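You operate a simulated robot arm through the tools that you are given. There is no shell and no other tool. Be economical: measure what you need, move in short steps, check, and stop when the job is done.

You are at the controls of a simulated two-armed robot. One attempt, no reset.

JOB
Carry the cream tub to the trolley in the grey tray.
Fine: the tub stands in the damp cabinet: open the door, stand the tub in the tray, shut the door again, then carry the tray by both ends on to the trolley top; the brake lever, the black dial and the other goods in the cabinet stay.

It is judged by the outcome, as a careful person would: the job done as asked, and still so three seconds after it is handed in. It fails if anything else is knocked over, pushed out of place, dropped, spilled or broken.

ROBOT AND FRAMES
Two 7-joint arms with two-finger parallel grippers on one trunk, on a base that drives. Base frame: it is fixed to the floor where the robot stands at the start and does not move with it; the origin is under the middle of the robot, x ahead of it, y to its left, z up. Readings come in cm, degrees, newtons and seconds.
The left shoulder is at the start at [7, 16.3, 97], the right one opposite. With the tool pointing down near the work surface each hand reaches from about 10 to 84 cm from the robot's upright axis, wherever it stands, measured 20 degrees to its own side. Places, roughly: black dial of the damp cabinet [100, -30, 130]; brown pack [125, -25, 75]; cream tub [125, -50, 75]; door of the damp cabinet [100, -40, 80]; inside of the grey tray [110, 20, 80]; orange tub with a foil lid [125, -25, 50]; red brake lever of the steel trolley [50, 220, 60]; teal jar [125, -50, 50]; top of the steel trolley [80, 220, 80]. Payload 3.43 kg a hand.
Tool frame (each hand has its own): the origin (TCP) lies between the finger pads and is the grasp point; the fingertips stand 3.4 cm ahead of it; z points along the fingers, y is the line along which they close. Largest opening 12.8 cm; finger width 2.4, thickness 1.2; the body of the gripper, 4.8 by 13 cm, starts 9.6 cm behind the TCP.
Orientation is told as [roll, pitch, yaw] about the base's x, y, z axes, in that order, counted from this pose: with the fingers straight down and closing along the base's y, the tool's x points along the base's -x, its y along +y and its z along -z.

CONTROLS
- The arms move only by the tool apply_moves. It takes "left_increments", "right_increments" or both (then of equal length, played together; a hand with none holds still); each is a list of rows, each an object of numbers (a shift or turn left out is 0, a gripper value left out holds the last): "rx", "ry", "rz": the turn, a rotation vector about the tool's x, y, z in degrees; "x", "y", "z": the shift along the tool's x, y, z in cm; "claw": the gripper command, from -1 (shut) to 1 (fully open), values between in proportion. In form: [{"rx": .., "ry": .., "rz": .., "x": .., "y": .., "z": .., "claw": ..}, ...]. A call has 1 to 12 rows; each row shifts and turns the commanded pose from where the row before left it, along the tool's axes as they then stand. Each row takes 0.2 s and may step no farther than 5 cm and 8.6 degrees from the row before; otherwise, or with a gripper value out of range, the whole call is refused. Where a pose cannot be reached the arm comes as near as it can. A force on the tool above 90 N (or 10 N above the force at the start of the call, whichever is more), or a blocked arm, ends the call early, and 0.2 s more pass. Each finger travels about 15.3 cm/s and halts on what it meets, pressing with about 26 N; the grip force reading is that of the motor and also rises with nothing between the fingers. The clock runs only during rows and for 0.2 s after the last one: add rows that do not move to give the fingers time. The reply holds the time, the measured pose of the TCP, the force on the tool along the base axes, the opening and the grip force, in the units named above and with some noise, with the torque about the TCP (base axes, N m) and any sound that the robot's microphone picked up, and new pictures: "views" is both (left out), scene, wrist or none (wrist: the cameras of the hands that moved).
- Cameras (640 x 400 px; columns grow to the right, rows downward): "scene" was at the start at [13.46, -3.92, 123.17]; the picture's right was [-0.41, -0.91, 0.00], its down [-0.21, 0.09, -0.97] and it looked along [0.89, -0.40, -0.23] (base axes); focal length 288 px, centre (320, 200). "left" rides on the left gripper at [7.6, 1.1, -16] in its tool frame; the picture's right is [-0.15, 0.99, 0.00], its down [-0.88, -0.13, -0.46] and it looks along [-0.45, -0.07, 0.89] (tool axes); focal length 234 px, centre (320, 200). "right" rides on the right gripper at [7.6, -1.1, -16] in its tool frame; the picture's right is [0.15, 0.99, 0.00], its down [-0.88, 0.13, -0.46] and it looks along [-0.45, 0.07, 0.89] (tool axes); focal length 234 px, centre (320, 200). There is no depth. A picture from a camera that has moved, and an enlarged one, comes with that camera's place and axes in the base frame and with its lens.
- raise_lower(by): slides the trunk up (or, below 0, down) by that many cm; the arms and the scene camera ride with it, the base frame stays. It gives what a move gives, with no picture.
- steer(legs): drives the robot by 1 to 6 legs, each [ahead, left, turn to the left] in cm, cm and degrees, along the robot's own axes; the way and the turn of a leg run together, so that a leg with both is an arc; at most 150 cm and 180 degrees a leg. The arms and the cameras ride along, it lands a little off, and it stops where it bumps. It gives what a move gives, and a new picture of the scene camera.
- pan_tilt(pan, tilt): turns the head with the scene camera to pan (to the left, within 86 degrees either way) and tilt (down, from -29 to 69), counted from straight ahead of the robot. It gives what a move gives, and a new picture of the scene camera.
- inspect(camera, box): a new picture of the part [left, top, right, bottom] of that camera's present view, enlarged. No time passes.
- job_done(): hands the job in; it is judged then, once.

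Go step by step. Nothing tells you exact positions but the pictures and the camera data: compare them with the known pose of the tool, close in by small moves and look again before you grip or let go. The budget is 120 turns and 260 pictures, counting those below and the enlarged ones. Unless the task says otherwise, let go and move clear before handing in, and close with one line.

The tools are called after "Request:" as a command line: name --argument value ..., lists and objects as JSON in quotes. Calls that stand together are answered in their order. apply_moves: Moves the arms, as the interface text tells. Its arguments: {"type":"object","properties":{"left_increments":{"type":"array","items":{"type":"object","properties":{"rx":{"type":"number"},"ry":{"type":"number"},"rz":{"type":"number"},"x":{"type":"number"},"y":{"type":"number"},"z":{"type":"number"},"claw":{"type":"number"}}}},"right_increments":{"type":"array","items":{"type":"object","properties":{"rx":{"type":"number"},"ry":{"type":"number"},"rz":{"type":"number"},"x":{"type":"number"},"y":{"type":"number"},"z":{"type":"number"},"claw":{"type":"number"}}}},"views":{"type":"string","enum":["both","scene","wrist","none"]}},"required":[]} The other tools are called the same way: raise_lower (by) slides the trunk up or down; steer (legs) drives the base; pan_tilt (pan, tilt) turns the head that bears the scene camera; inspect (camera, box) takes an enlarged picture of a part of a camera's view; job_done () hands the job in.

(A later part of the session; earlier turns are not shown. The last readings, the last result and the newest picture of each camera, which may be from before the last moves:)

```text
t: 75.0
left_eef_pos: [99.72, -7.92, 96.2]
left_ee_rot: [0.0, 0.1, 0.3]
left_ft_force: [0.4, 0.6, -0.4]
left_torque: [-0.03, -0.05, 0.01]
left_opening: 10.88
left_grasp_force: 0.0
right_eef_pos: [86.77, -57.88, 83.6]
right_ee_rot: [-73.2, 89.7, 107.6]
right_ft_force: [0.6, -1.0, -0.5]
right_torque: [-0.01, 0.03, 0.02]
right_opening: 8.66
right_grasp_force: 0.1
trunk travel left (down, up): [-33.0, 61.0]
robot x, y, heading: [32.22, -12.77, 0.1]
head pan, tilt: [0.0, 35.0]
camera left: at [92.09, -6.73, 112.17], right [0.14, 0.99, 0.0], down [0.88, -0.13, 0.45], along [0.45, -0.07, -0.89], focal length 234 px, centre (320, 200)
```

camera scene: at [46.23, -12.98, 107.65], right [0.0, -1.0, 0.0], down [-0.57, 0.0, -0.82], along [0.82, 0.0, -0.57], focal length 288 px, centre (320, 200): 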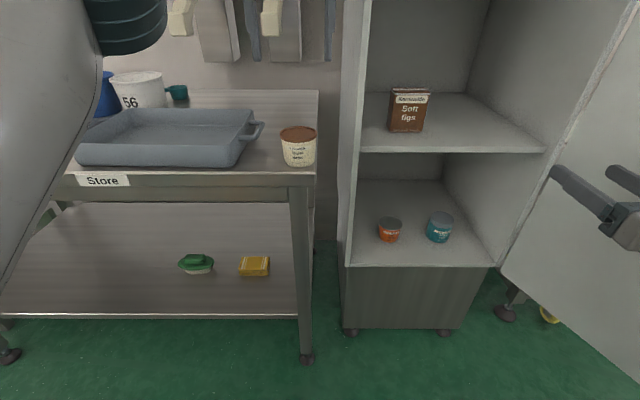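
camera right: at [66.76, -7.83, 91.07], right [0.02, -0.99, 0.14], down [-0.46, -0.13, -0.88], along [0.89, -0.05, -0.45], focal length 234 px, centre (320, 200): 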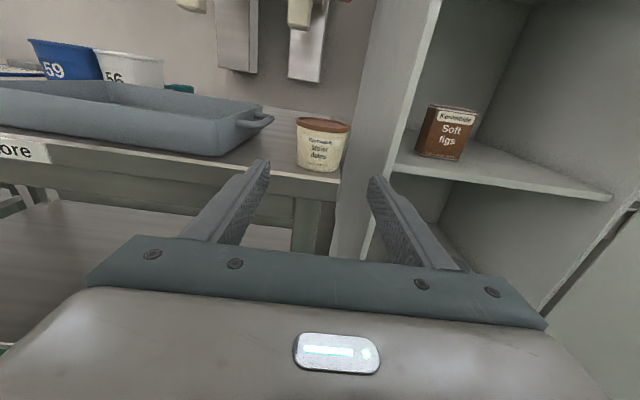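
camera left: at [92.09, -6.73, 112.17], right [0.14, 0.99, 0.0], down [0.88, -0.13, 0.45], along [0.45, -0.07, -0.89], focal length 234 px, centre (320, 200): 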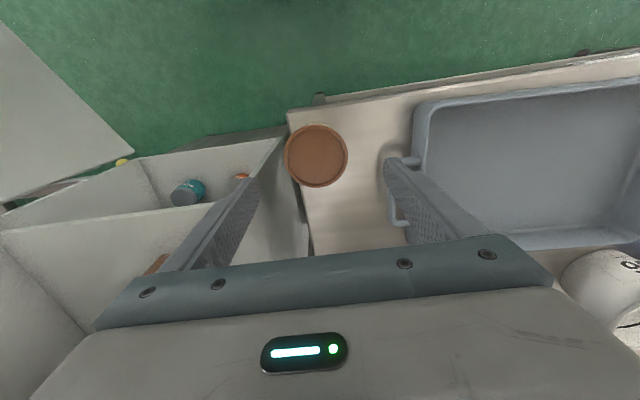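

The lid centre is at (99.4, -8.35), fingers clear of the tray handle by 2 cm. I trim and lower around the tub.

Request:
apply_moves --left_increments '[{"x": 0.3, "y": -0.4}, {"z": 3}, {"z": 3}, {"z": 2}, {}]' --views "wrist"

Request:
inspect --camera "scene" --box '[200, 60, 400, 185]'

```text
t: 76.2
left_eef_pos: [99.39, -8.37, 88.36]
left_ee_rot: [0.0, 0.1, 0.2]
left_ft_force: [0.0, -0.1, -0.2]
left_torque: [-0.01, -0.02, 0.03]
left_opening: 10.88
left_grasp_force: 0.0
right_eef_pos: [86.84, -57.84, 83.66]
right_ee_rot: [-71.7, 89.8, 109.1]
right_ft_force: [0.6, -0.7, -0.5]
right_torque: [0.0, 0.01, -0.01]
right_opening: 8.61
right_grasp_force: 0.2
trunk travel left (down, up): [-33.0, 61.0]
robot x, y, heading: [32.57, -12.93, 0.1]
head pan, tilt: [0.0, 35.0]
camera left: at [91.81, -7.06, 104.28], right [0.14, 0.99, 0.0], down [0.88, -0.13, 0.45], along [0.45, -0.07, -0.89], focal length 234 px, centre (320, 200)
```

left: 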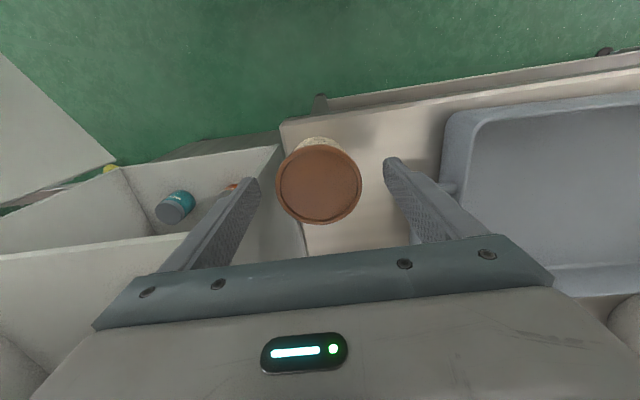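

```text
3.20 times, centred on (300, 122) of scene
camera zoom: at [46.09, -12.95, 107.68], right [0.0, -1.0, 0.0], down [-0.57, 0.0, -0.82], along [0.82, 0.0, -0.57], focal length 922 px, centre (384, 448)
```

zoom: 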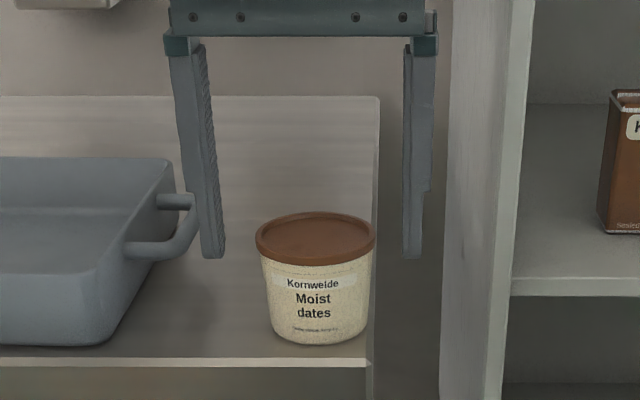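

Well centred. I lower 4 cm more and close on the tub.

Request:
apply_moves --left_increments '[{"z": 2}, {"z": 1.8}, {}, {"claw": 0.3}, {"claw": -0.1}, {"claw": -0.5}, {}, {}]' --views "wrist"

Request:
inspect --camera "scene" --box '[200, 60, 400, 185]'

```text
t: 78.0
left_eef_pos: [99.44, -8.51, 84.48]
left_ee_rot: [0.0, 0.2, 0.2]
left_ft_force: [1.1, 0.6, -0.8]
left_torque: [0.06, 0.0, 0.04]
left_opening: 7.31
left_grasp_force: 25.9
right_eef_pos: [86.83, -57.93, 83.65]
right_ee_rot: [-69.7, 89.7, 111.1]
right_ft_force: [-1.0, 0.0, 0.4]
right_torque: [0.01, 0.02, 0.01]
right_opening: 8.62
right_grasp_force: 0.0
trunk travel left (down, up): [-33.0, 61.0]
robot x, y, heading: [32.53, -12.65, 0.3]
head pan, tilt: [0.0, 35.0]
camera left: at [91.84, -7.11, 100.46], right [0.14, 0.99, 0.0], down [0.88, -0.13, 0.45], along [0.45, -0.07, -0.89], focal length 234 px, centre (320, 200)
```

left: 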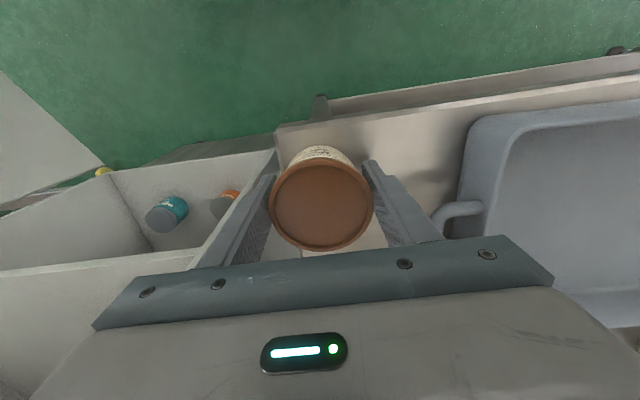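

```text
3.20 times, centred on (300, 122) of scene
camera zoom: at [46.1, -12.94, 107.68], right [0.0, -1.0, 0.0], down [-0.57, 0.0, -0.82], along [0.82, 0.0, -0.57], focal length 922 px, centre (384, 448)
```

zoom: 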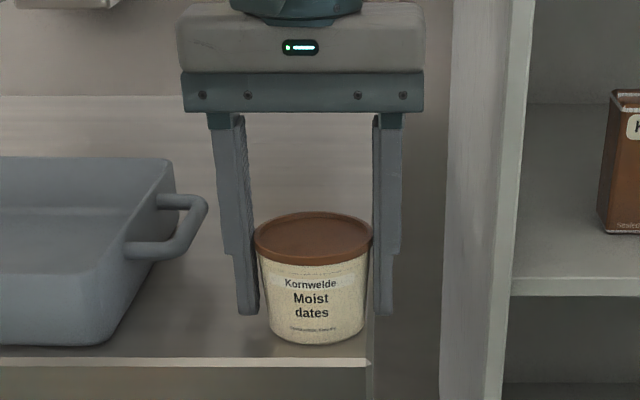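

Held at 7.3 cm. I lift the tub clear of the tray rim and drive left and ahead so that it is over the tray's middle (109, 20).

Request:
apply_moves --left_increments '[{"z": -3}, {"z": -4}, {"z": -4}, {}]' --views "none"

Request:
steer --legs '[[0, 28.5, 0]]'

```text
t: 79.0
left_eef_pos: [99.54, -8.41, 95.48]
left_ee_rot: [0.0, 0.2, 0.3]
left_ft_force: [-0.1, -0.1, -0.9]
left_torque: [0.0, -0.01, 0.02]
left_opening: 7.3
left_grasp_force: 26.2
right_eef_pos: [86.86, -57.92, 83.64]
right_ee_rot: [-64.0, 89.6, 116.9]
right_ft_force: [-0.9, -0.2, -0.3]
right_torque: [0.0, 0.02, 0.02]
right_opening: 8.64
right_grasp_force: 0.1
trunk travel left (down, up): [-33.0, 61.0]
robot x, y, heading: [32.06, -12.86, 0.2]
head pan, tilt: [0.0, 35.0]
```

```text
t: 81.0
left_eef_pos: [99.31, 20.45, 95.3]
left_ee_rot: [-0.1, 0.2, 0.3]
left_ft_force: [0.1, 0.8, -1.6]
left_torque: [-0.05, 0.02, 0.02]
left_opening: 7.32
left_grasp_force: 25.5
right_eef_pos: [86.88, -28.86, 83.73]
right_ee_rot: [-65.7, 89.7, 115.1]
right_ft_force: [0.1, -0.9, -0.1]
right_torque: [0.01, 0.02, 0.0]
right_opening: 8.61
right_grasp_force: 0.0
trunk travel left (down, up): [-33.0, 61.0]
robot x, y, heading: [31.74, 15.9, 0.2]
head pan, tilt: [0.0, 35.0]
camera scene: at [45.97, 15.95, 107.68], right [0.01, -1.0, 0.0], down [-0.57, 0.0, -0.82], along [0.82, 0.0, -0.57], focal length 288 px, centre (320, 200)
```

scene: 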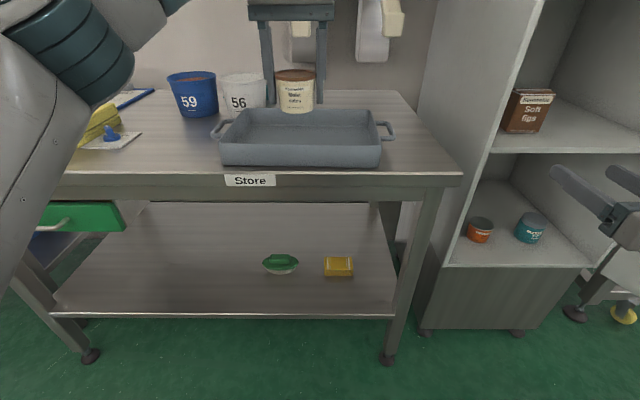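

Drive ahead 9.5 cm and look down into the tray.

Request:
steer --legs '[[9.5, 0, 0]]'

Request:
apply_moves --left_increments '[{"z": 1}, {}]' --views "wrist"

```text
t: 82.1
left_eef_pos: [108.88, 20.57, 95.2]
left_ee_rot: [0.0, 0.2, 0.3]
left_ft_force: [0.3, 0.5, -2.6]
left_torque: [0.01, 0.03, 0.04]
left_opening: 7.3
left_grasp_force: 26.1
right_eef_pos: [96.43, -28.85, 83.53]
right_ee_rot: [-57.0, 89.7, 124.0]
right_ft_force: [-0.3, -0.5, 0.0]
right_torque: [0.02, -0.03, -0.03]
right_opening: 8.66
right_grasp_force: 0.1
trunk travel left (down, up): [-33.0, 61.0]
robot x, y, heading: [41.71, 15.85, 0.3]
head pan, tilt: [0.0, 35.0]
camera scene: at [55.56, 15.94, 107.66], right [0.01, -1.0, 0.0], down [-0.57, 0.0, -0.82], along [0.82, 0.01, -0.57], focal length 288 px, centre (320, 200)
```

scene: 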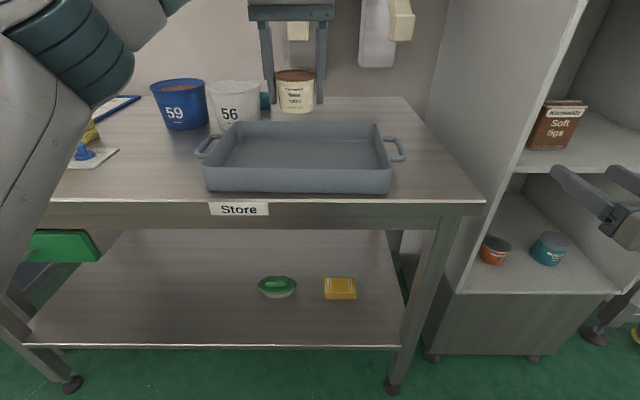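

```text
t: 82.7
left_eef_pos: [108.77, 20.54, 94.35]
left_ee_rot: [0.0, 0.1, 0.3]
left_ft_force: [0.2, 0.1, -2.6]
left_torque: [0.01, 0.03, 0.01]
left_opening: 7.26
left_grasp_force: 25.9
right_eef_pos: [96.22, -28.93, 83.61]
right_ee_rot: [-68.4, 89.7, 112.6]
right_ft_force: [-0.7, 0.4, -0.4]
right_torque: [0.0, 0.0, 0.05]
right_opening: 8.65
right_grasp_force: 0.0
trunk travel left (down, up): [-33.0, 61.0]
robot x, y, heading: [41.68, 16.02, 0.4]
head pan, tilt: [0.0, 35.0]
camera left: at [101.2, 21.87, 110.36], right [0.14, 0.99, 0.0], down [0.88, -0.13, 0.45], along [0.45, -0.06, -0.89], focal length 234 px, centre (320, 200)
```

left: 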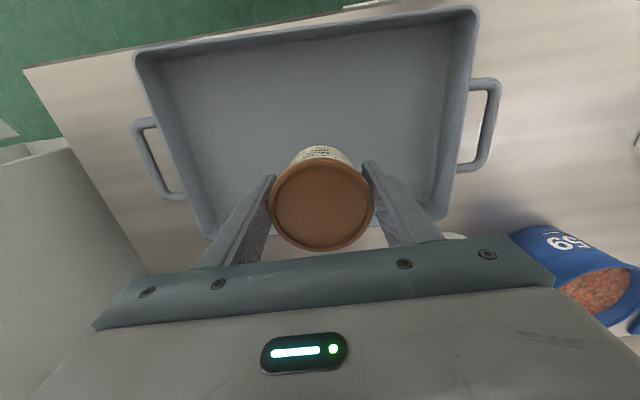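

The tub is over the middle of the tray. I lower it.

Request:
apply_moves --left_increments '[{"z": 3}, {"z": 3}, {"z": 2}, {"z": 0.5}, {"z": 0.4}, {}]' --views "wrist"

Request:
inspect --camera "scene" --box '[180, 80, 420, 230]'

```text
t: 84.1
left_eef_pos: [108.84, 20.48, 85.27]
left_ee_rot: [0.0, 0.0, 0.4]
left_ft_force: [-0.2, 0.3, -1.1]
left_torque: [0.01, -0.01, 0.01]
left_opening: 7.3
left_grasp_force: 25.5
right_eef_pos: [96.29, -28.93, 83.64]
right_ee_rot: [-67.6, 89.8, 113.3]
right_ft_force: [0.0, 0.7, -0.5]
right_torque: [0.01, 0.03, -0.03]
right_opening: 8.62
right_grasp_force: 0.2
trunk travel left (down, up): [-33.0, 61.0]
robot x, y, heading: [41.57, 15.82, 0.4]
head pan, tilt: [0.0, 35.0]
camera left: at [101.21, 21.84, 101.25], right [0.14, 0.99, 0.0], down [0.88, -0.13, 0.45], along [0.45, -0.06, -0.89], focal length 234 px, centre (320, 200)
```

left: 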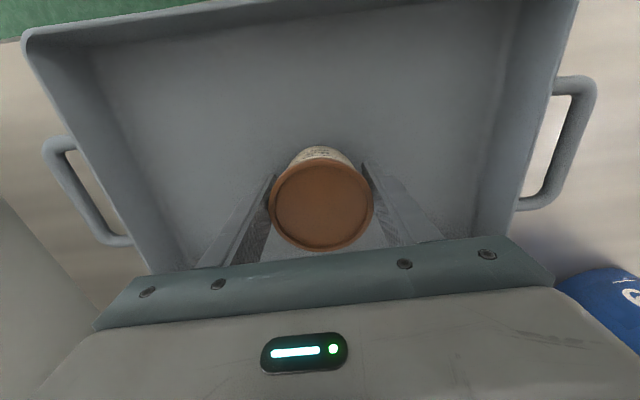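

```text
2.67 times, centred on (300, 155) of scene
camera zoom: at [55.44, 15.94, 107.68], right [0.01, -1.0, 0.0], down [-0.57, 0.0, -0.82], along [0.82, 0.01, -0.57], focal length 769 px, centre (373, 320)
```

zoom: 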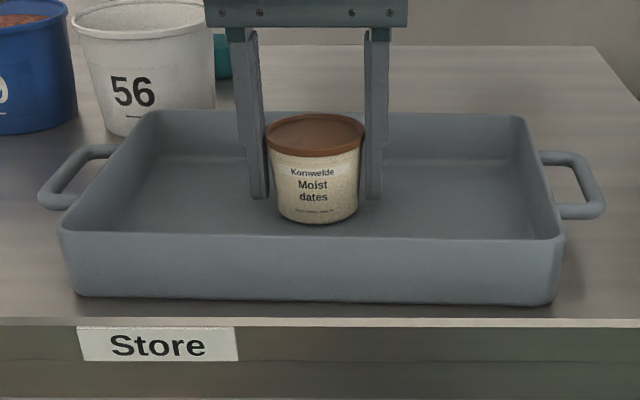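

Almost down; fine steps until contact.

Request:
apply_moves --left_increments '[{"z": 0.3}, {"z": 0.3}, {}, {}]' --views "none"

```text
t: 85.1
left_eef_pos: [108.71, 20.62, 84.94]
left_ee_rot: [0.0, 0.1, 0.2]
left_ft_force: [5.0, 0.7, 12.3]
left_torque: [0.15, 0.1, -0.05]
left_opening: 7.3
left_grasp_force: 25.8
right_eef_pos: [96.15, -28.92, 83.8]
right_ee_rot: [-77.4, 89.7, 103.6]
right_ft_force: [0.2, 0.3, 0.2]
right_torque: [-0.02, 0.04, 0.02]
right_opening: 8.66
right_grasp_force: 0.0
trunk travel left (down, up): [-33.0, 61.0]
robot x, y, heading: [41.63, 15.61, 0.4]
head pan, tilt: [0.0, 35.0]
```

Contact with the tray floor. I open and rise straight up.

Request:
apply_moves --left_increments '[{"z": -0.15, "claw": 0.3}, {"claw": 0.5}, {"claw": 0.5}, {"z": -3}, {"z": -4}, {"z": -4}, {"z": -4}, {"z": -3}, {}]' --views "both"

```text
t: 87.1
left_eef_pos: [108.93, 20.48, 102.8]
left_ee_rot: [-0.1, 0.1, 0.3]
left_ft_force: [0.5, 0.0, -0.2]
left_torque: [-0.09, 0.04, -0.01]
left_opening: 9.61
left_grasp_force: 0.0
right_eef_pos: [96.35, -28.87, 83.63]
right_ee_rot: [-63.3, 89.7, 117.5]
right_ft_force: [0.1, 0.5, -0.3]
right_torque: [0.01, 0.01, -0.01]
right_opening: 8.67
right_grasp_force: 0.1
trunk travel left (down, up): [-33.0, 61.0]
robot x, y, heading: [41.8, 15.8, 0.6]
head pan, tilt: [0.0, 35.0]
camera scene: at [55.47, 15.98, 107.67], right [0.01, -1.0, 0.0], down [-0.57, 0.0, -0.82], along [0.82, 0.01, -0.57], focal length 288 px, centre (320, 200)
camera left: at [101.31, 21.81, 118.92], right [0.14, 0.99, 0.0], down [0.88, -0.12, 0.45], along [0.45, -0.07, -0.89], focal length 234 px, centre (320, 200)
```

scene: 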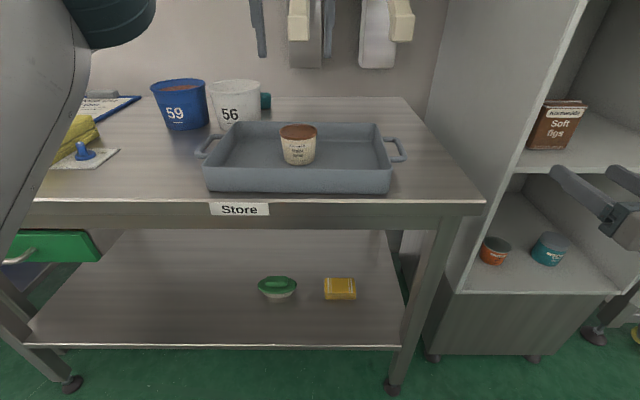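
left: 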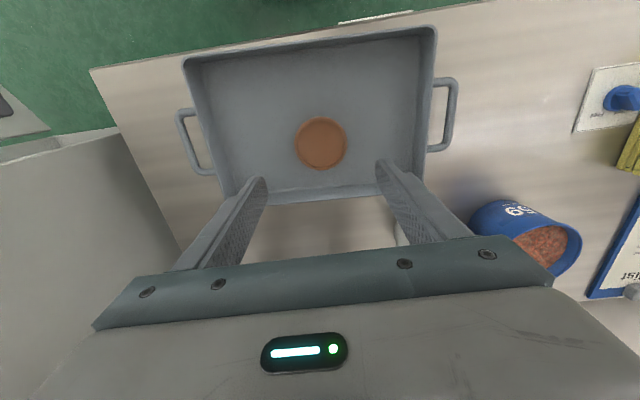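

The tub stands in the middle of the tray. Now I shut the door: raise the trunk so the right hand passes above the handle height, back off, and go to the door's free edge.

Request:
raise_lower --by 14

Request:
pan_tilt --pan -45 --tilt 25

Request:
steer --legs '[[-50, 0, 0], [0, -52, 0]]'

Request:
apply_moves --right_increments '[{"claw": 1}, {"claw": 1}]' --views "wrist"

```text
t: 88.8
left_eef_pos: [108.96, 20.47, 116.94]
left_ee_rot: [0.0, 0.1, 0.3]
left_ft_force: [0.4, 0.7, 0.4]
left_torque: [0.02, 0.02, 0.01]
left_opening: 9.62
left_grasp_force: 0.0
right_eef_pos: [96.3, -28.98, 97.58]
right_ee_rot: [-67.5, 89.7, 113.3]
right_ft_force: [-0.3, 0.3, 0.0]
right_torque: [-0.03, -0.03, 0.01]
right_opening: 8.66
right_grasp_force: 0.0
trunk travel left (down, up): [-47.0, 47.0]
robot x, y, heading: [41.83, 15.93, 0.4]
head pan, tilt: [0.0, 35.0]
```

```text
t: 89.9
left_eef_pos: [108.91, 20.57, 116.88]
left_ee_rot: [0.0, 0.1, 0.3]
left_ft_force: [-0.4, -0.2, 0.9]
left_torque: [0.05, -0.01, -0.01]
left_opening: 9.65
left_grasp_force: 0.1
right_eef_pos: [96.15, -28.9, 97.54]
right_ee_rot: [-69.5, 89.7, 111.4]
right_ft_force: [0.6, -0.4, 0.1]
right_torque: [-0.02, 0.01, 0.0]
right_opening: 8.61
right_grasp_force: 0.0
trunk travel left (down, up): [-47.0, 47.0]
robot x, y, heading: [42.06, 15.88, 0.2]
head pan, tilt: [-45.0, 25.0]
camera scene: at [53.18, 9.41, 123.25], right [-0.7, -0.71, 0.0], down [-0.3, 0.3, -0.91], along [0.65, -0.64, -0.42], focal length 288 px, centre (320, 200)
```

scene: 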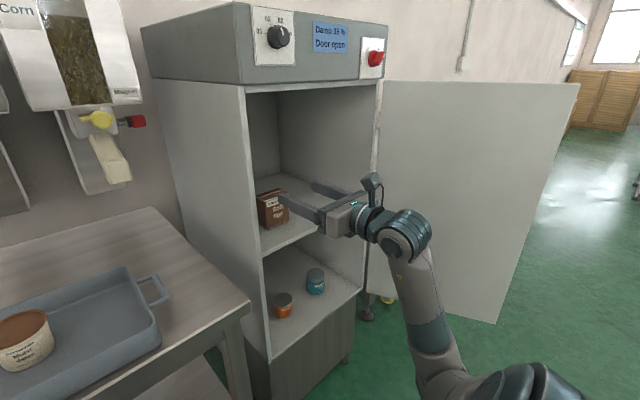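

```text
t: 95.5
left_eef_pos: [57.65, -31.45, 116.87]
left_ee_rot: [-0.1, 0.0, -0.1]
left_ft_force: [0.9, -0.8, 0.1]
left_torque: [0.03, 0.0, -0.02]
left_opening: 9.59
left_grasp_force: 0.1
right_eef_pos: [44.73, -80.65, 97.52]
right_ee_rot: [-71.2, 89.7, 109.4]
right_ft_force: [-0.4, -0.3, 0.0]
right_torque: [-0.01, -0.01, -0.01]
right_opening: 8.63
right_grasp_force: 0.0
trunk travel left (down, up): [-47.0, 47.0]
robot x, y, heading: [-9.71, -35.31, 0.0]
head pan, tilt: [-45.0, 25.0]
camera scene: at [1.87, -42.16, 123.25], right [-0.71, -0.71, 0.0], down [-0.3, 0.3, -0.91], along [0.64, -0.64, -0.42], focal length 288 px, centre (320, 200)
```

scene: 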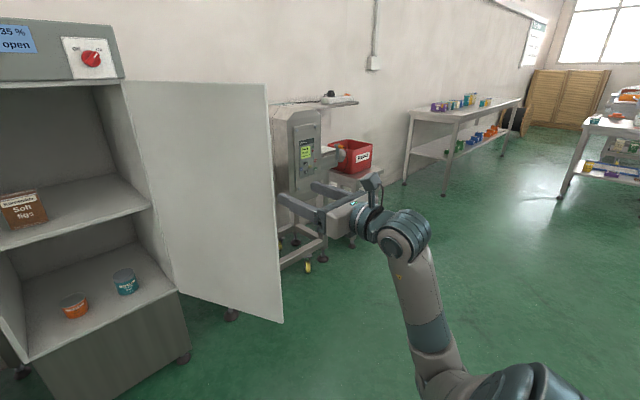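

```text
t: 96.1
left_eef_pos: [57.6, -31.44, 116.9]
left_ee_rot: [0.0, 0.2, -0.1]
left_ft_force: [0.4, -0.4, 0.2]
left_torque: [0.03, 0.0, 0.0]
left_opening: 9.59
left_grasp_force: 0.0
right_eef_pos: [44.75, -80.59, 97.56]
right_ee_rot: [-67.7, 89.8, 112.8]
right_ft_force: [-0.6, -0.1, 0.2]
right_torque: [0.05, -0.02, -0.02]
right_opening: 12.81
right_grasp_force: 0.1
trunk travel left (down, up): [-47.0, 47.0]
robot x, y, heading: [-9.32, -35.2, 0.0]
head pan, tilt: [-45.0, 25.0]
camera right: at [28.74, -79.7, 105.06], right [0.01, -0.99, 0.14], down [-0.46, -0.13, -0.88], along [0.89, -0.06, -0.45], focal length 234 px, centre (320, 200)
```

right: 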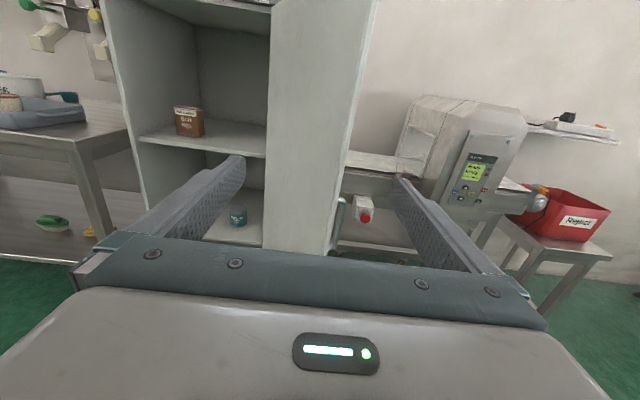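

The door's edge is at about (64.5, -85). I shift right 6 cm and forward 21 so the open fingers straddle the door's edge above the handle.

Request:
steer --legs '[[0, -6, 0], [21, 0, 0]]'

Request:
apply_moves --right_increments '[{}]' --views "wrist"

```text
t: 98.3
left_eef_pos: [78.88, -37.49, 116.9]
left_ee_rot: [0.0, 0.1, -0.3]
left_ft_force: [0.1, 0.2, -0.2]
left_torque: [0.02, 0.03, 0.01]
left_opening: 9.62
left_grasp_force: 0.1
right_eef_pos: [65.97, -86.75, 97.75]
right_ee_rot: [-80.4, 89.8, 99.9]
right_ft_force: [-1.0, 2.6, 0.9]
right_torque: [0.03, 0.08, -0.21]
right_opening: 12.79
right_grasp_force: 0.0
trunk travel left (down, up): [-47.0, 47.0]
robot x, y, heading: [11.69, -41.6, -0.0]
head pan, tilt: [-45.0, 25.0]
camera scene: at [23.11, -48.12, 123.26], right [-0.71, -0.71, 0.0], down [-0.3, 0.3, -0.91], along [0.64, -0.64, -0.42], focal length 288 px, centre (320, 200)
```

scene: 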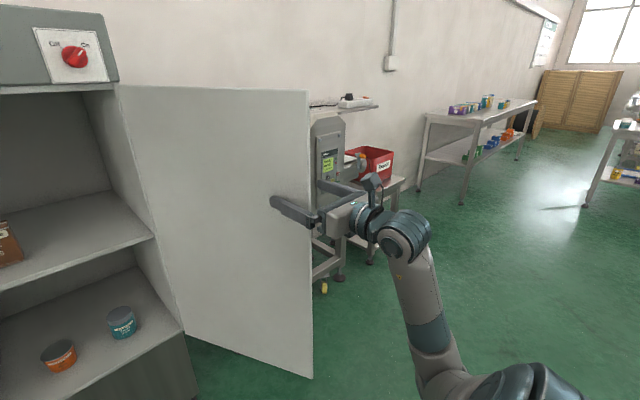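

```text
t: 98.7
left_eef_pos: [78.93, -37.55, 116.86]
left_ee_rot: [0.0, 0.2, -0.3]
left_ft_force: [-0.2, 0.3, -1.0]
left_torque: [-0.01, 0.02, 0.02]
left_opening: 9.61
left_grasp_force: 0.0
right_eef_pos: [65.98, -86.7, 97.67]
right_ee_rot: [-77.5, 89.7, 103.0]
right_ft_force: [0.3, 0.3, 0.8]
right_torque: [0.04, -0.04, 0.09]
right_opening: 12.81
right_grasp_force: 0.0
trunk travel left (down, up): [-47.0, 47.0]
robot x, y, heading: [11.86, -41.47, 0.2]
head pan, tilt: [-45.0, 25.0]
camera right: at [49.89, -85.76, 105.09], right [0.01, -0.99, 0.14], down [-0.46, -0.13, -0.88], along [0.89, -0.06, -0.45], focal length 234 px, centre (320, 200)
```

right: 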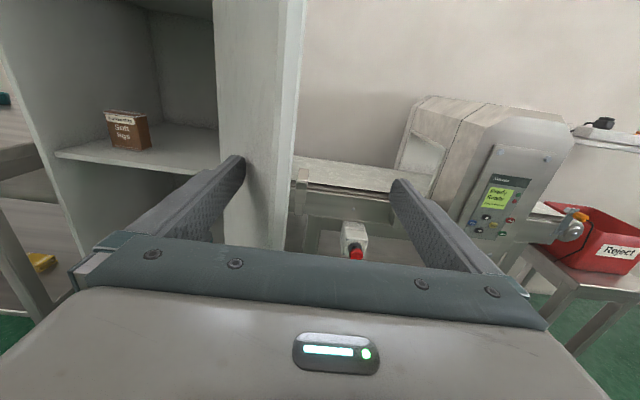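

The door edge is between the fingers. I drive left to swing it round.

Request:
steer --legs '[[0, 22, 0]]'

```text
t: 100.4
left_eef_pos: [78.9, -15.33, 116.8]
left_ee_rot: [-0.1, 0.1, 0.0]
left_ft_force: [-0.5, 0.6, 0.0]
left_torque: [-0.01, 0.0, 0.02]
left_opening: 9.6
left_grasp_force: 0.0
right_eef_pos: [65.96, -64.47, 97.73]
right_ee_rot: [-76.0, 89.8, 104.6]
right_ft_force: [0.0, 0.5, 0.1]
right_torque: [0.0, 0.01, 0.0]
right_opening: 12.83
right_grasp_force: 0.2
trunk travel left (down, up): [-47.0, 47.0]
robot x, y, heading: [11.7, -19.82, 0.1]
head pan, tilt: [-45.0, 25.0]
camera scene: at [23.17, -25.97, 123.26], right [-0.71, -0.71, 0.0], down [-0.3, 0.3, -0.91], along [0.64, -0.64, -0.42], focal length 288 px, centre (320, 200)
```

scene: 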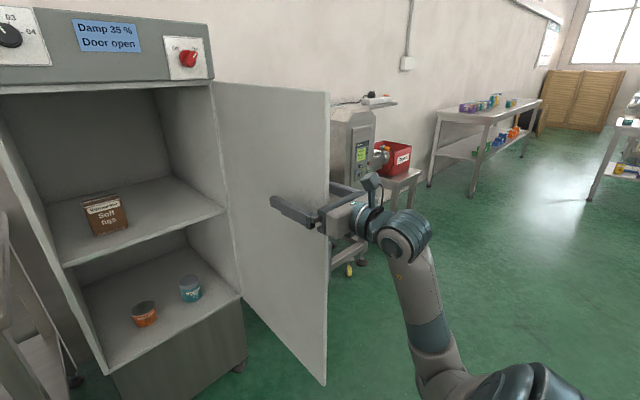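

The door follows. I continue to the left.

Request:
steer --legs '[[0, 20, 0]]'

```text
t: 102.0
left_eef_pos: [78.86, 5.21, 117.07]
left_ee_rot: [0.0, 0.0, 0.2]
left_ft_force: [0.3, -0.3, 0.7]
left_torque: [-0.08, 0.02, -0.02]
left_opening: 9.6
left_grasp_force: 0.0
right_eef_pos: [66.17, -44.32, 97.61]
right_ee_rot: [-71.6, 89.8, 109.3]
right_ft_force: [0.3, 0.4, 0.1]
right_torque: [0.0, 0.02, 0.0]
right_opening: 12.82
right_grasp_force: 0.0
trunk travel left (down, up): [-47.0, 47.0]
robot x, y, heading: [11.45, 0.64, 0.3]
head pan, tilt: [-45.0, 25.0]
camera scene: at [23.15, -5.82, 123.26], right [-0.7, -0.71, 0.0], down [-0.3, 0.3, -0.91], along [0.64, -0.64, -0.42], focal length 288 px, centre (320, 200)
```

scene: 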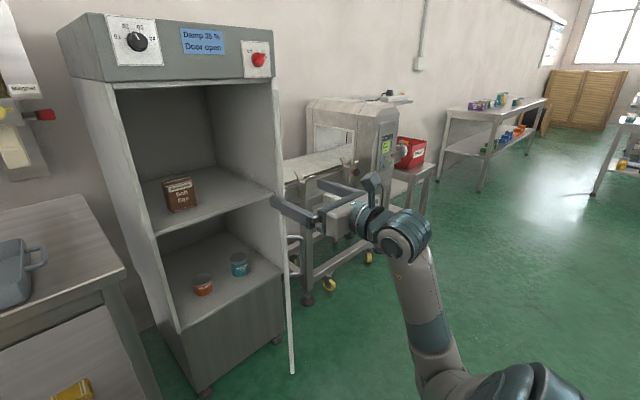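

The door is at about 54 degrees, edge near (64.5, -36). I back out, close the fingers and pull the left hand in, then push the outer face ahead at y≈-46.

Request:
steer --legs '[[-12, 0, 0], [0, -3, 0]]'

Request:
apply_moves --left_increments '[{"x": 4}, {"x": 4}, {"x": 4}, {}, {}]' --right_increments '[{"claw": -1}, {"claw": -1}, {"claw": -1}, {"claw": -1}, {"claw": -1}]' --views "wrist"

```text
t: 103.7
left_eef_pos: [66.95, 2.05, 116.86]
left_ee_rot: [0.0, 0.2, 0.2]
left_ft_force: [-0.6, -1.0, 0.4]
left_torque: [0.05, -0.04, 0.03]
left_opening: 9.61
left_grasp_force: 0.0
right_eef_pos: [54.12, -47.3, 97.62]
right_ee_rot: [-78.1, 89.6, 102.6]
right_ft_force: [0.7, -0.3, 0.1]
right_torque: [-0.01, -0.02, 0.0]
right_opening: 12.79
right_grasp_force: 0.1
trunk travel left (down, up): [-47.0, 47.0]
robot x, y, heading: [-0.43, -2.41, 0.2]
head pan, tilt: [-45.0, 25.0]
camera scene: at [11.22, -8.92, 123.25], right [-0.7, -0.71, 0.0], down [-0.3, 0.3, -0.91], along [0.64, -0.64, -0.42], focal length 288 px, centre (320, 200)
```

scene: 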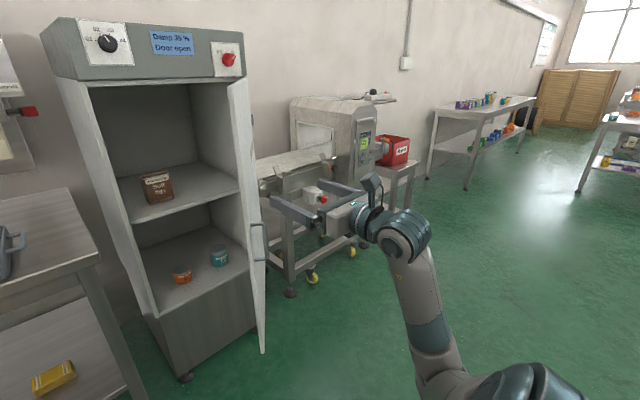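

```text
t: 104.9
left_eef_pos: [55.08, 2.07, 116.86]
left_ee_rot: [0.1, 0.0, 0.2]
left_ft_force: [0.8, 0.4, -1.5]
left_torque: [-0.06, -0.01, 0.02]
left_opening: 9.57
left_grasp_force: 0.0
right_eef_pos: [54.27, -47.26, 97.66]
right_ee_rot: [-79.6, 89.7, 101.3]
right_ft_force: [0.5, 0.6, 0.4]
right_torque: [0.01, 0.0, -0.02]
right_opening: 0.0
right_grasp_force: 25.8
trunk travel left (down, up): [-47.0, 47.0]
robot x, y, heading: [-0.31, -2.62, -0.0]
head pan, tilt: [-45.0, 25.0]
camera right: at [38.2, -46.29, 105.1], right [0.01, -0.99, 0.14], down [-0.45, -0.13, -0.88], along [0.89, -0.05, -0.45], focal length 234 px, centre (320, 200)
camera left: at [47.38, 3.3, 132.92], right [0.14, 0.99, 0.0], down [0.88, -0.13, 0.45], along [0.45, -0.07, -0.89], focal length 234 px, centre (320, 200)
```

right: 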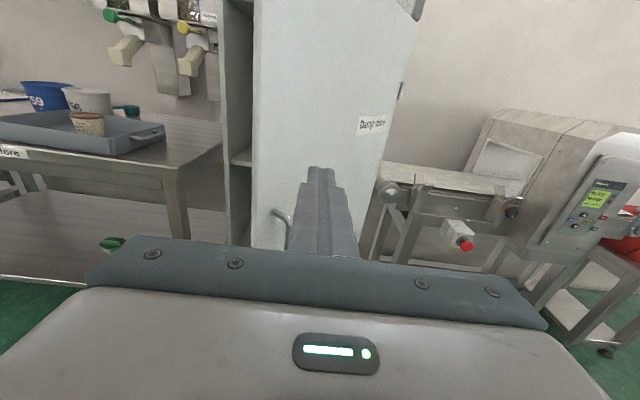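
left: 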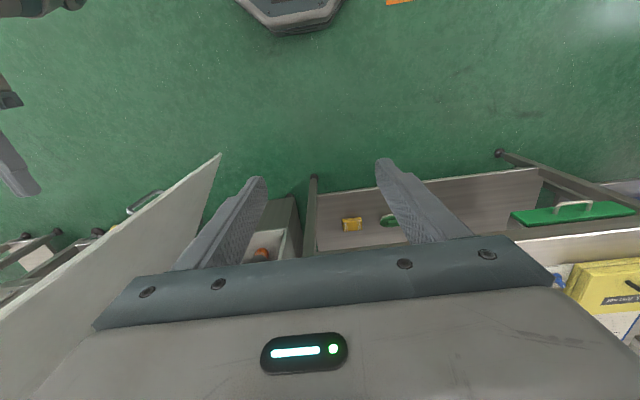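

The fingertips face the outer face above the handle. I drive forward to swing the door in.

Request:
steer --legs '[[34, 0, 0]]'

```text
t: 107.1
left_eef_pos: [89.27, 2.11, 116.76]
left_ee_rot: [0.0, 0.1, 0.3]
left_ft_force: [-0.2, -0.1, -0.3]
left_torque: [0.02, 0.01, 0.0]
left_opening: 9.61
left_grasp_force: 0.2
right_eef_pos: [88.4, -47.25, 97.68]
right_ee_rot: [-68.5, 89.7, 112.3]
right_ft_force: [0.8, 0.3, -0.2]
right_torque: [0.01, -0.02, -0.05]
right_opening: 0.0
right_grasp_force: 26.2
trunk travel left (down, up): [-47.0, 47.0]
robot x, y, heading: [33.6, -2.07, -0.1]
head pan, tilt: [-45.0, 25.0]
camera scene: at [45.51, -8.72, 123.25], right [-0.7, -0.71, 0.0], down [-0.3, 0.3, -0.91], along [0.64, -0.64, -0.42], focal length 288 px, centre (320, 200)
```

scene: 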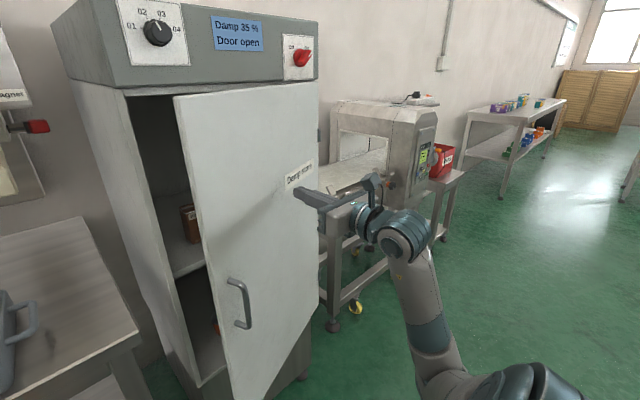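

Door is about 25 degrees open. I back 10 cm, go left 14 cm and push near the free edge.

Request:
steer --legs '[[-11, 0, 0], [0, 14, 0], [20, 0, 0]]'

```text
t: 110.4
left_eef_pos: [98.4, 16.26, 116.81]
left_ee_rot: [0.0, 0.3, 0.2]
left_ft_force: [0.5, -0.4, -1.0]
left_torque: [0.0, 0.03, -0.03]
left_opening: 9.59
left_grasp_force: 0.1
right_eef_pos: [97.64, -33.02, 97.54]
right_ee_rot: [-66.8, 89.7, 114.1]
right_ft_force: [0.6, -0.1, 0.0]
right_torque: [0.0, -0.03, -0.03]
right_opening: 0.01
right_grasp_force: 26.2
trunk travel left (down, up): [-47.0, 47.0]
robot x, y, heading: [43.01, 11.99, 0.5]
head pan, tilt: [-45.0, 25.0]
camera scene: at [54.57, 5.45, 123.25], right [-0.7, -0.71, 0.0], down [-0.3, 0.3, -0.91], along [0.64, -0.64, -0.42], focal length 288 px, centre (320, 200)
```

scene: 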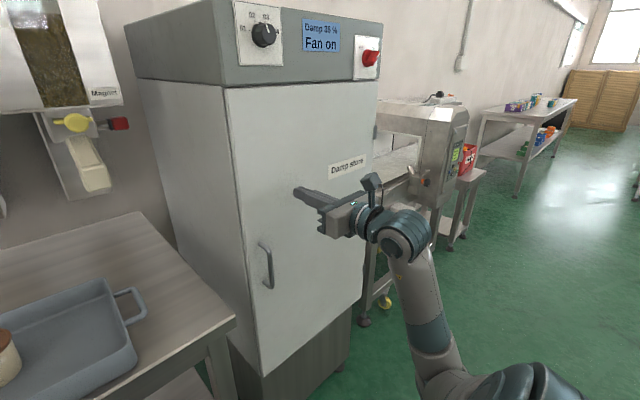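

The display says "Fan on", so the door seems shut. I press gently to make sure it's home.

Request:
apply_moves --right_increments '[{"z": 1}, {"z": 1}, {"z": 1}, {"z": 1}, {}]' --views "none"

Request:
inspect --camera "scene" --box '[180, 60, 400, 360]'

```text
t: 111.5
left_eef_pos: [97.76, 15.94, 117.1]
left_ee_rot: [0.1, -0.1, -0.1]
left_ft_force: [0.5, -0.3, -0.9]
left_torque: [0.01, 0.04, 0.0]
left_opening: 9.6
left_grasp_force: 0.0
right_eef_pos: [100.06, -32.93, 97.61]
right_ee_rot: [-21.0, 89.7, 159.8]
right_ft_force: [-44.2, 3.1, -4.7]
right_torque: [0.36, -0.28, -0.02]
right_opening: 0.0
right_grasp_force: 25.8
trunk travel left (down, up): [-47.0, 47.0]
robot x, y, heading: [42.69, 12.04, -0.3]
head pan, tilt: [-45.0, 25.0]
stopped in row 5 (right hand): the force on the tool passed its limit (the readings are from after the stop); the commanded pose is now the measured one
```

```text
1.33 times, centred on (290, 210) of scene
camera zoom: at [53.73, 5.43, 123.31], right [-0.71, -0.7, 0.0], down [-0.29, 0.3, -0.91], along [0.64, -0.64, -0.42], focal length 384 px, centre (360, 187)
```

zoom: 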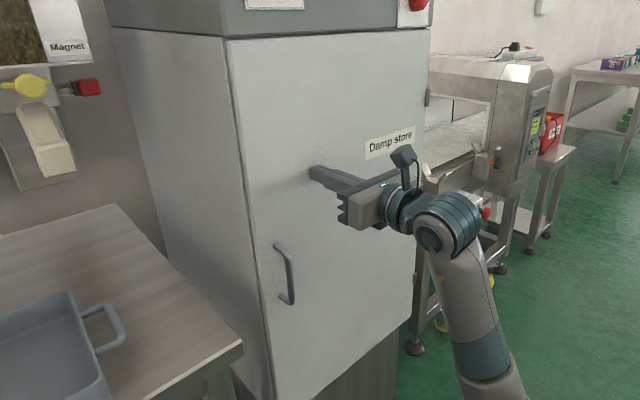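

The door is shut with the face at x≈103.5. Now I back off and return the right hand to fingers-down.

Request:
steer --legs '[[-35, 0, 0]]'

Request:
apply_moves --right_increments '[{"ry": -8.5, "claw": 0.5}, {"ry": -8.5}, {"ry": -8.5}, {"ry": -8.5}, {"ry": -8.5}, {"ry": -8.5}, {"ry": -8.5}, {"ry": -8.5}, {"ry": -8.5}, {"ry": -8.5}, {"ry": -5}, {}]' --views "none"

Request:
apply_moves --right_increments '[{"rz": -8.5}, {"rz": -8.5}, {"rz": -8.5}, {"rz": -8.5}, {"rz": -8.5}, {"rz": -8.5}, {"rz": -8.5}, {"rz": -8.5}, {"rz": -8.5}, {"rz": -8.5}, {"rz": -5}, {}]' --views "none"

Request:
apply_moves --right_increments '[{"rz": -8.5}, {"rz": -8.5}, {"rz": -8.5}, {"rz": -8.5}, {"rz": -8.5}, {"rz": -8.5}, {"rz": -8.5}, {"rz": -8.5}, {"rz": -8.5}, {"rz": -8.5}, {"rz": -5}, {}]' --views "none"

Request:
pan_tilt --pan 0 --tilt 30

```text
t: 113.8
left_eef_pos: [62.86, 16.12, 116.91]
left_ee_rot: [-0.1, 0.2, 0.0]
left_ft_force: [-0.4, 1.2, -0.6]
left_torque: [0.01, 0.0, -0.02]
left_opening: 9.6
left_grasp_force: 0.0
right_eef_pos: [65.48, -32.9, 97.33]
right_ee_rot: [-17.1, 89.3, 163.9]
right_ft_force: [0.3, 0.9, -0.5]
right_torque: [-0.01, 0.03, -0.01]
right_opening: 0.0
right_grasp_force: 25.8
trunk travel left (down, up): [-47.0, 47.0]
robot x, y, heading: [7.28, 11.87, -0.0]
head pan, tilt: [-45.0, 25.0]
camera scene: at [18.91, 5.43, 123.26], right [-0.71, -0.71, 0.0], down [-0.3, 0.3, -0.91], along [0.64, -0.64, -0.42], focal length 288 px, centre (320, 200)
```

scene: 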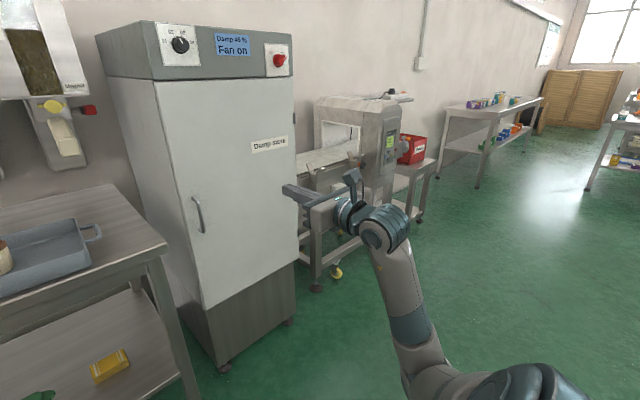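

```text
t: 116.3
left_eef_pos: [62.9, 16.07, 116.95]
left_ee_rot: [0.0, 0.1, 0.0]
left_ft_force: [-0.4, -0.2, -0.3]
left_torque: [0.02, 0.0, -0.01]
left_opening: 9.57
left_grasp_force: 0.0
right_eef_pos: [65.58, -32.78, 97.27]
right_ee_rot: [-0.2, -0.7, -179.1]
right_ft_force: [-0.3, -0.8, 0.7]
right_torque: [0.01, -0.02, 0.03]
right_opening: 9.63
right_grasp_force: 0.0
trunk travel left (down, up): [-47.0, 47.0]
robot x, y, heading: [7.45, 11.91, -0.1]
head pan, tilt: [-45.0, 25.0]
```

```text
t: 119.0
left_eef_pos: [62.86, 16.07, 116.96]
left_ee_rot: [0.0, 0.1, 0.0]
left_ft_force: [-0.1, -0.3, 0.1]
left_torque: [0.0, 0.01, -0.03]
left_opening: 9.61
left_grasp_force: 0.1
right_eef_pos: [65.53, -32.86, 97.28]
right_ee_rot: [-0.6, 0.1, -88.9]
right_ft_force: [-0.3, 0.1, 0.1]
right_torque: [-0.02, -0.01, -0.03]
right_opening: 9.6
right_grasp_force: 0.0
trunk travel left (down, up): [-47.0, 47.0]
robot x, y, heading: [7.68, 11.94, 0.3]
head pan, tilt: [-45.0, 25.0]
```

```text
t: 121.5
left_eef_pos: [62.87, 15.98, 116.83]
left_ee_rot: [0.0, 0.1, 0.0]
left_ft_force: [0.1, 0.1, -0.3]
left_torque: [-0.02, 0.0, 0.01]
left_opening: 9.59
left_grasp_force: 0.1
right_eef_pos: [65.55, -32.85, 97.27]
right_ee_rot: [0.2, 0.7, 1.0]
right_ft_force: [0.8, -0.8, 0.0]
right_torque: [0.0, 0.02, 0.0]
right_opening: 9.6
right_grasp_force: 0.1
trunk travel left (down, up): [-47.0, 47.0]
robot x, y, heading: [7.44, 12.26, 0.1]
head pan, tilt: [-45.0, 25.0]
```

```text
t: 122.7
left_eef_pos: [62.87, 16.25, 116.97]
left_ee_rot: [0.0, 0.1, -0.1]
left_ft_force: [0.8, -0.1, 0.4]
left_torque: [-0.03, 0.0, -0.01]
left_opening: 9.6
left_grasp_force: 0.1
right_eef_pos: [65.5, -32.87, 97.21]
right_ee_rot: [0.2, 0.7, 0.9]
right_ft_force: [0.4, 0.0, 0.0]
right_torque: [-0.02, -0.03, -0.02]
right_opening: 9.62
right_grasp_force: 0.1
trunk travel left (down, up): [-47.0, 47.0]
robot x, y, heading: [7.6, 12.13, -0.2]
head pan, tilt: [0.0, 30.0]
camera scene: at [21.52, 11.94, 122.46], right [0.0, -1.0, 0.0], down [-0.5, 0.0, -0.87], along [0.87, 0.0, -0.5], focal length 288 px, centre (320, 200)
```

scene: 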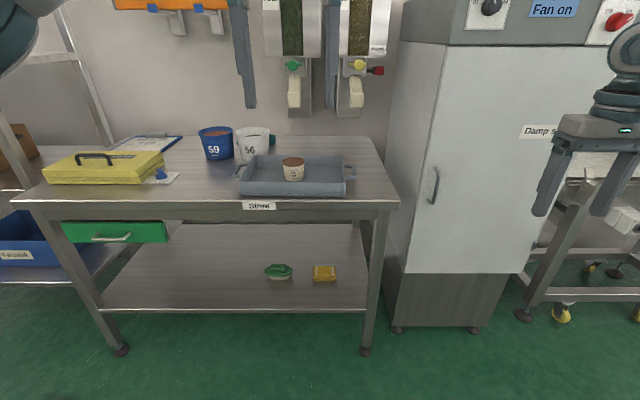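

The cabinet is shut and everything stands in place. I bring both hands into a symmetric stance at the tray handles' spacing.

Request:
apply_moves --left_increments '[{"x": -1.7, "y": 2.6, "z": 2.5, "claw": -0.1}, {"x": -1.7, "y": 2.6, "z": 2.5}, {"x": -1.7, "y": 2.6, "z": 2.5}, {"x": -1.7, "y": 2.6, "z": 2.5}, {"x": -1.7, "y": 2.6, "z": 2.5}, {"x": -1.8, "y": 2.7, "z": 2.5}, {}]' --right_increments '[{"x": -1.3, "y": 4.2, "claw": -0.1}, {"x": -1.3, "y": 4.2}, {"x": -1.3, "y": 4.2}, {"x": -1.3, "y": 4.2, "rz": 0.9}, {"x": -1.3, "y": 4.2}, {"x": -1.2, "y": 4.2}, {}]' --views "none"

Request:
steer --legs '[[0, 7.9, 0]]'

```text
t: 124.3
left_eef_pos: [72.75, 31.55, 101.93]
left_ee_rot: [0.2, 0.0, 0.0]
left_ft_force: [-0.9, -0.4, -0.5]
left_torque: [0.02, -0.01, 0.02]
left_opening: 5.78
left_grasp_force: 0.1
right_eef_pos: [72.9, -7.9, 97.52]
right_ee_rot: [0.4, 0.6, 0.0]
right_ft_force: [-0.1, -0.4, 0.9]
right_torque: [0.04, -0.05, 0.0]
right_opening: 5.75
right_grasp_force: 0.0
trunk travel left (down, up): [-47.0, 47.0]
robot x, y, heading: [7.51, 11.99, -0.1]
head pan, tilt: [0.0, 30.0]
```

```text
t: 125.3
left_eef_pos: [72.81, 39.68, 101.65]
left_ee_rot: [-0.2, 0.0, 0.0]
left_ft_force: [-0.3, -0.4, -0.6]
left_torque: [-0.03, 0.0, 0.02]
left_opening: 5.76
left_grasp_force: 0.2
right_eef_pos: [72.94, 0.35, 97.63]
right_ee_rot: [0.0, 0.7, 0.1]
right_ft_force: [-1.1, 0.6, 0.1]
right_torque: [-0.03, -0.08, 0.01]
right_opening: 5.78
right_grasp_force: 0.0
trunk travel left (down, up): [-47.0, 47.0]
robot x, y, heading: [7.41, 19.97, -0.0]
head pan, tilt: [0.0, 30.0]
camera scene: at [21.52, 19.84, 122.46], right [0.0, -1.0, 0.0], down [-0.5, 0.0, -0.87], along [0.87, 0.0, -0.5], focal length 288 px, centre (320, 200)
```

scene: 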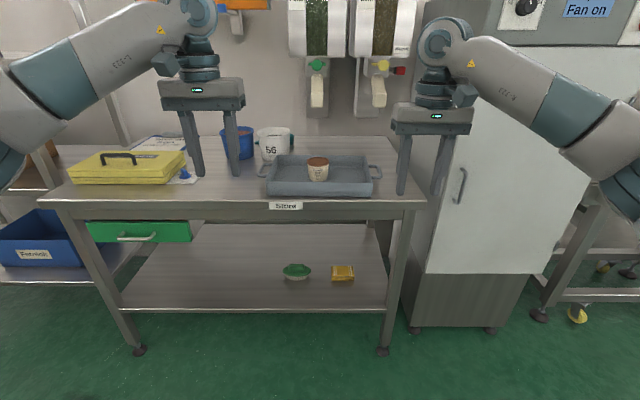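

Hands are aligned with the handles in y. I narrow the fingers, drive forward over the tray and look through both wrist cameras.

Request:
steer --legs '[[35, 0, 0]]'

Request:
apply_moves --left_increments '[{"claw": -0.55}, {"z": 2}, {"z": 2}, {}]' --right_increments '[{"claw": -0.55}, {"ry": -0.7}, {}, {}]' --views "both"

```text
t: 127.6
left_eef_pos: [107.92, 39.28, 101.72]
left_ee_rot: [0.0, 0.1, -0.1]
left_ft_force: [0.9, -0.6, -1.3]
left_torque: [0.0, 0.02, -0.01]
left_opening: 5.76
left_grasp_force: 0.1
right_eef_pos: [107.85, -0.03, 97.45]
right_ee_rot: [0.2, 0.8, -0.2]
right_ft_force: [0.4, -0.7, 0.4]
right_torque: [0.05, 0.03, 0.0]
right_opening: 5.76
right_grasp_force: 0.1
trunk travel left (down, up): [-47.0, 47.0]
robot x, y, heading: [42.74, 20.0, -0.2]
head pan, tilt: [0.0, 30.0]
camera scene: at [56.43, 19.66, 122.45], right [0.0, -1.0, 0.0], down [-0.5, 0.0, -0.87], along [0.87, 0.0, -0.5], focal length 288 px, centre (320, 200)
```

scene: 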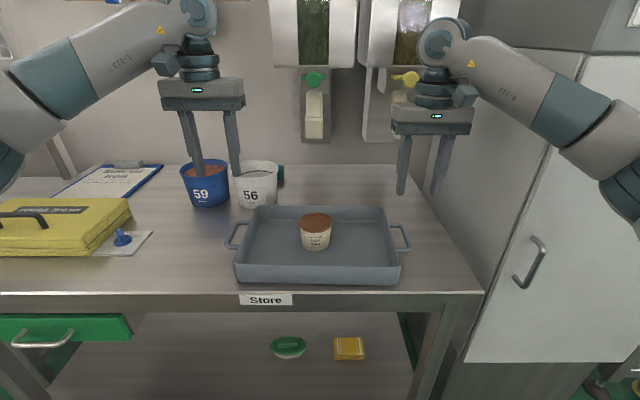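

```text
t: 128.6
left_eef_pos: [107.77, 39.34, 97.73]
left_ee_rot: [-0.1, 0.0, -0.2]
left_ft_force: [1.0, -0.1, 0.0]
left_torque: [0.05, -0.01, 0.01]
left_opening: 2.88
left_grasp_force: 0.1
right_eef_pos: [107.75, -0.09, 97.56]
right_ee_rot: [0.2, 0.0, -0.1]
right_ft_force: [-0.2, 0.0, -0.2]
right_torque: [-0.02, 0.01, 0.0]
right_opening: 2.87
right_grasp_force: 0.1
trunk travel left (down, up): [-47.0, 47.0]
robot x, y, heading: [42.18, 19.73, -0.0]
head pan, tilt: [0.0, 30.0]
camera scene: at [56.36, 19.65, 122.46], right [0.0, -1.0, 0.0], down [-0.5, 0.0, -0.87], along [0.87, 0.0, -0.5], focal length 288 px, centre (320, 200)
camera right: at [100.23, -1.17, 113.35], right [-0.14, 0.99, 0.0], down [0.88, 0.13, 0.46], along [0.45, 0.07, -0.89], focal length 234 px, centre (320, 200)
camera left: at [100.1, 40.59, 113.72], right [0.15, 0.99, 0.0], down [0.88, -0.13, 0.45], along [0.45, -0.07, -0.89], focal length 234 px, centre (320, 200)
```

scene: 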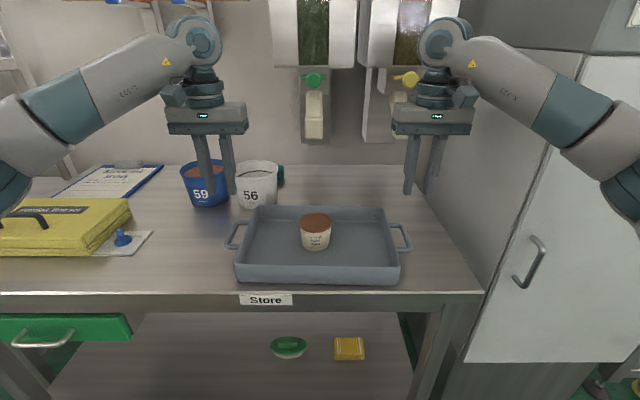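
right: 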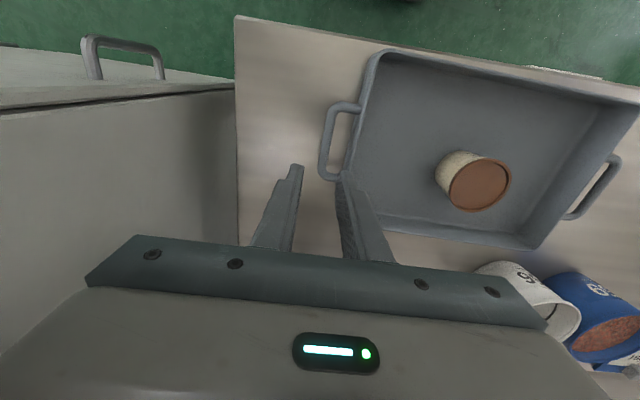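
left: 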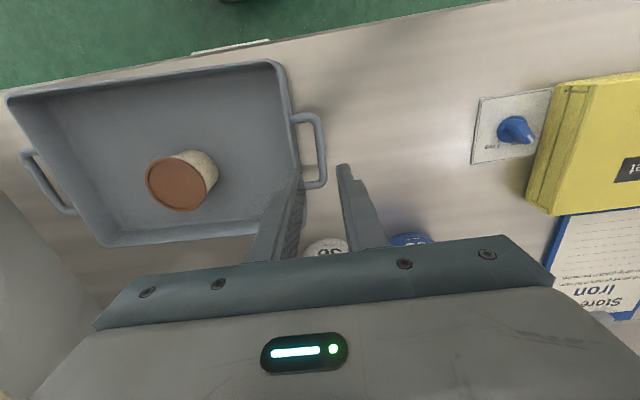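

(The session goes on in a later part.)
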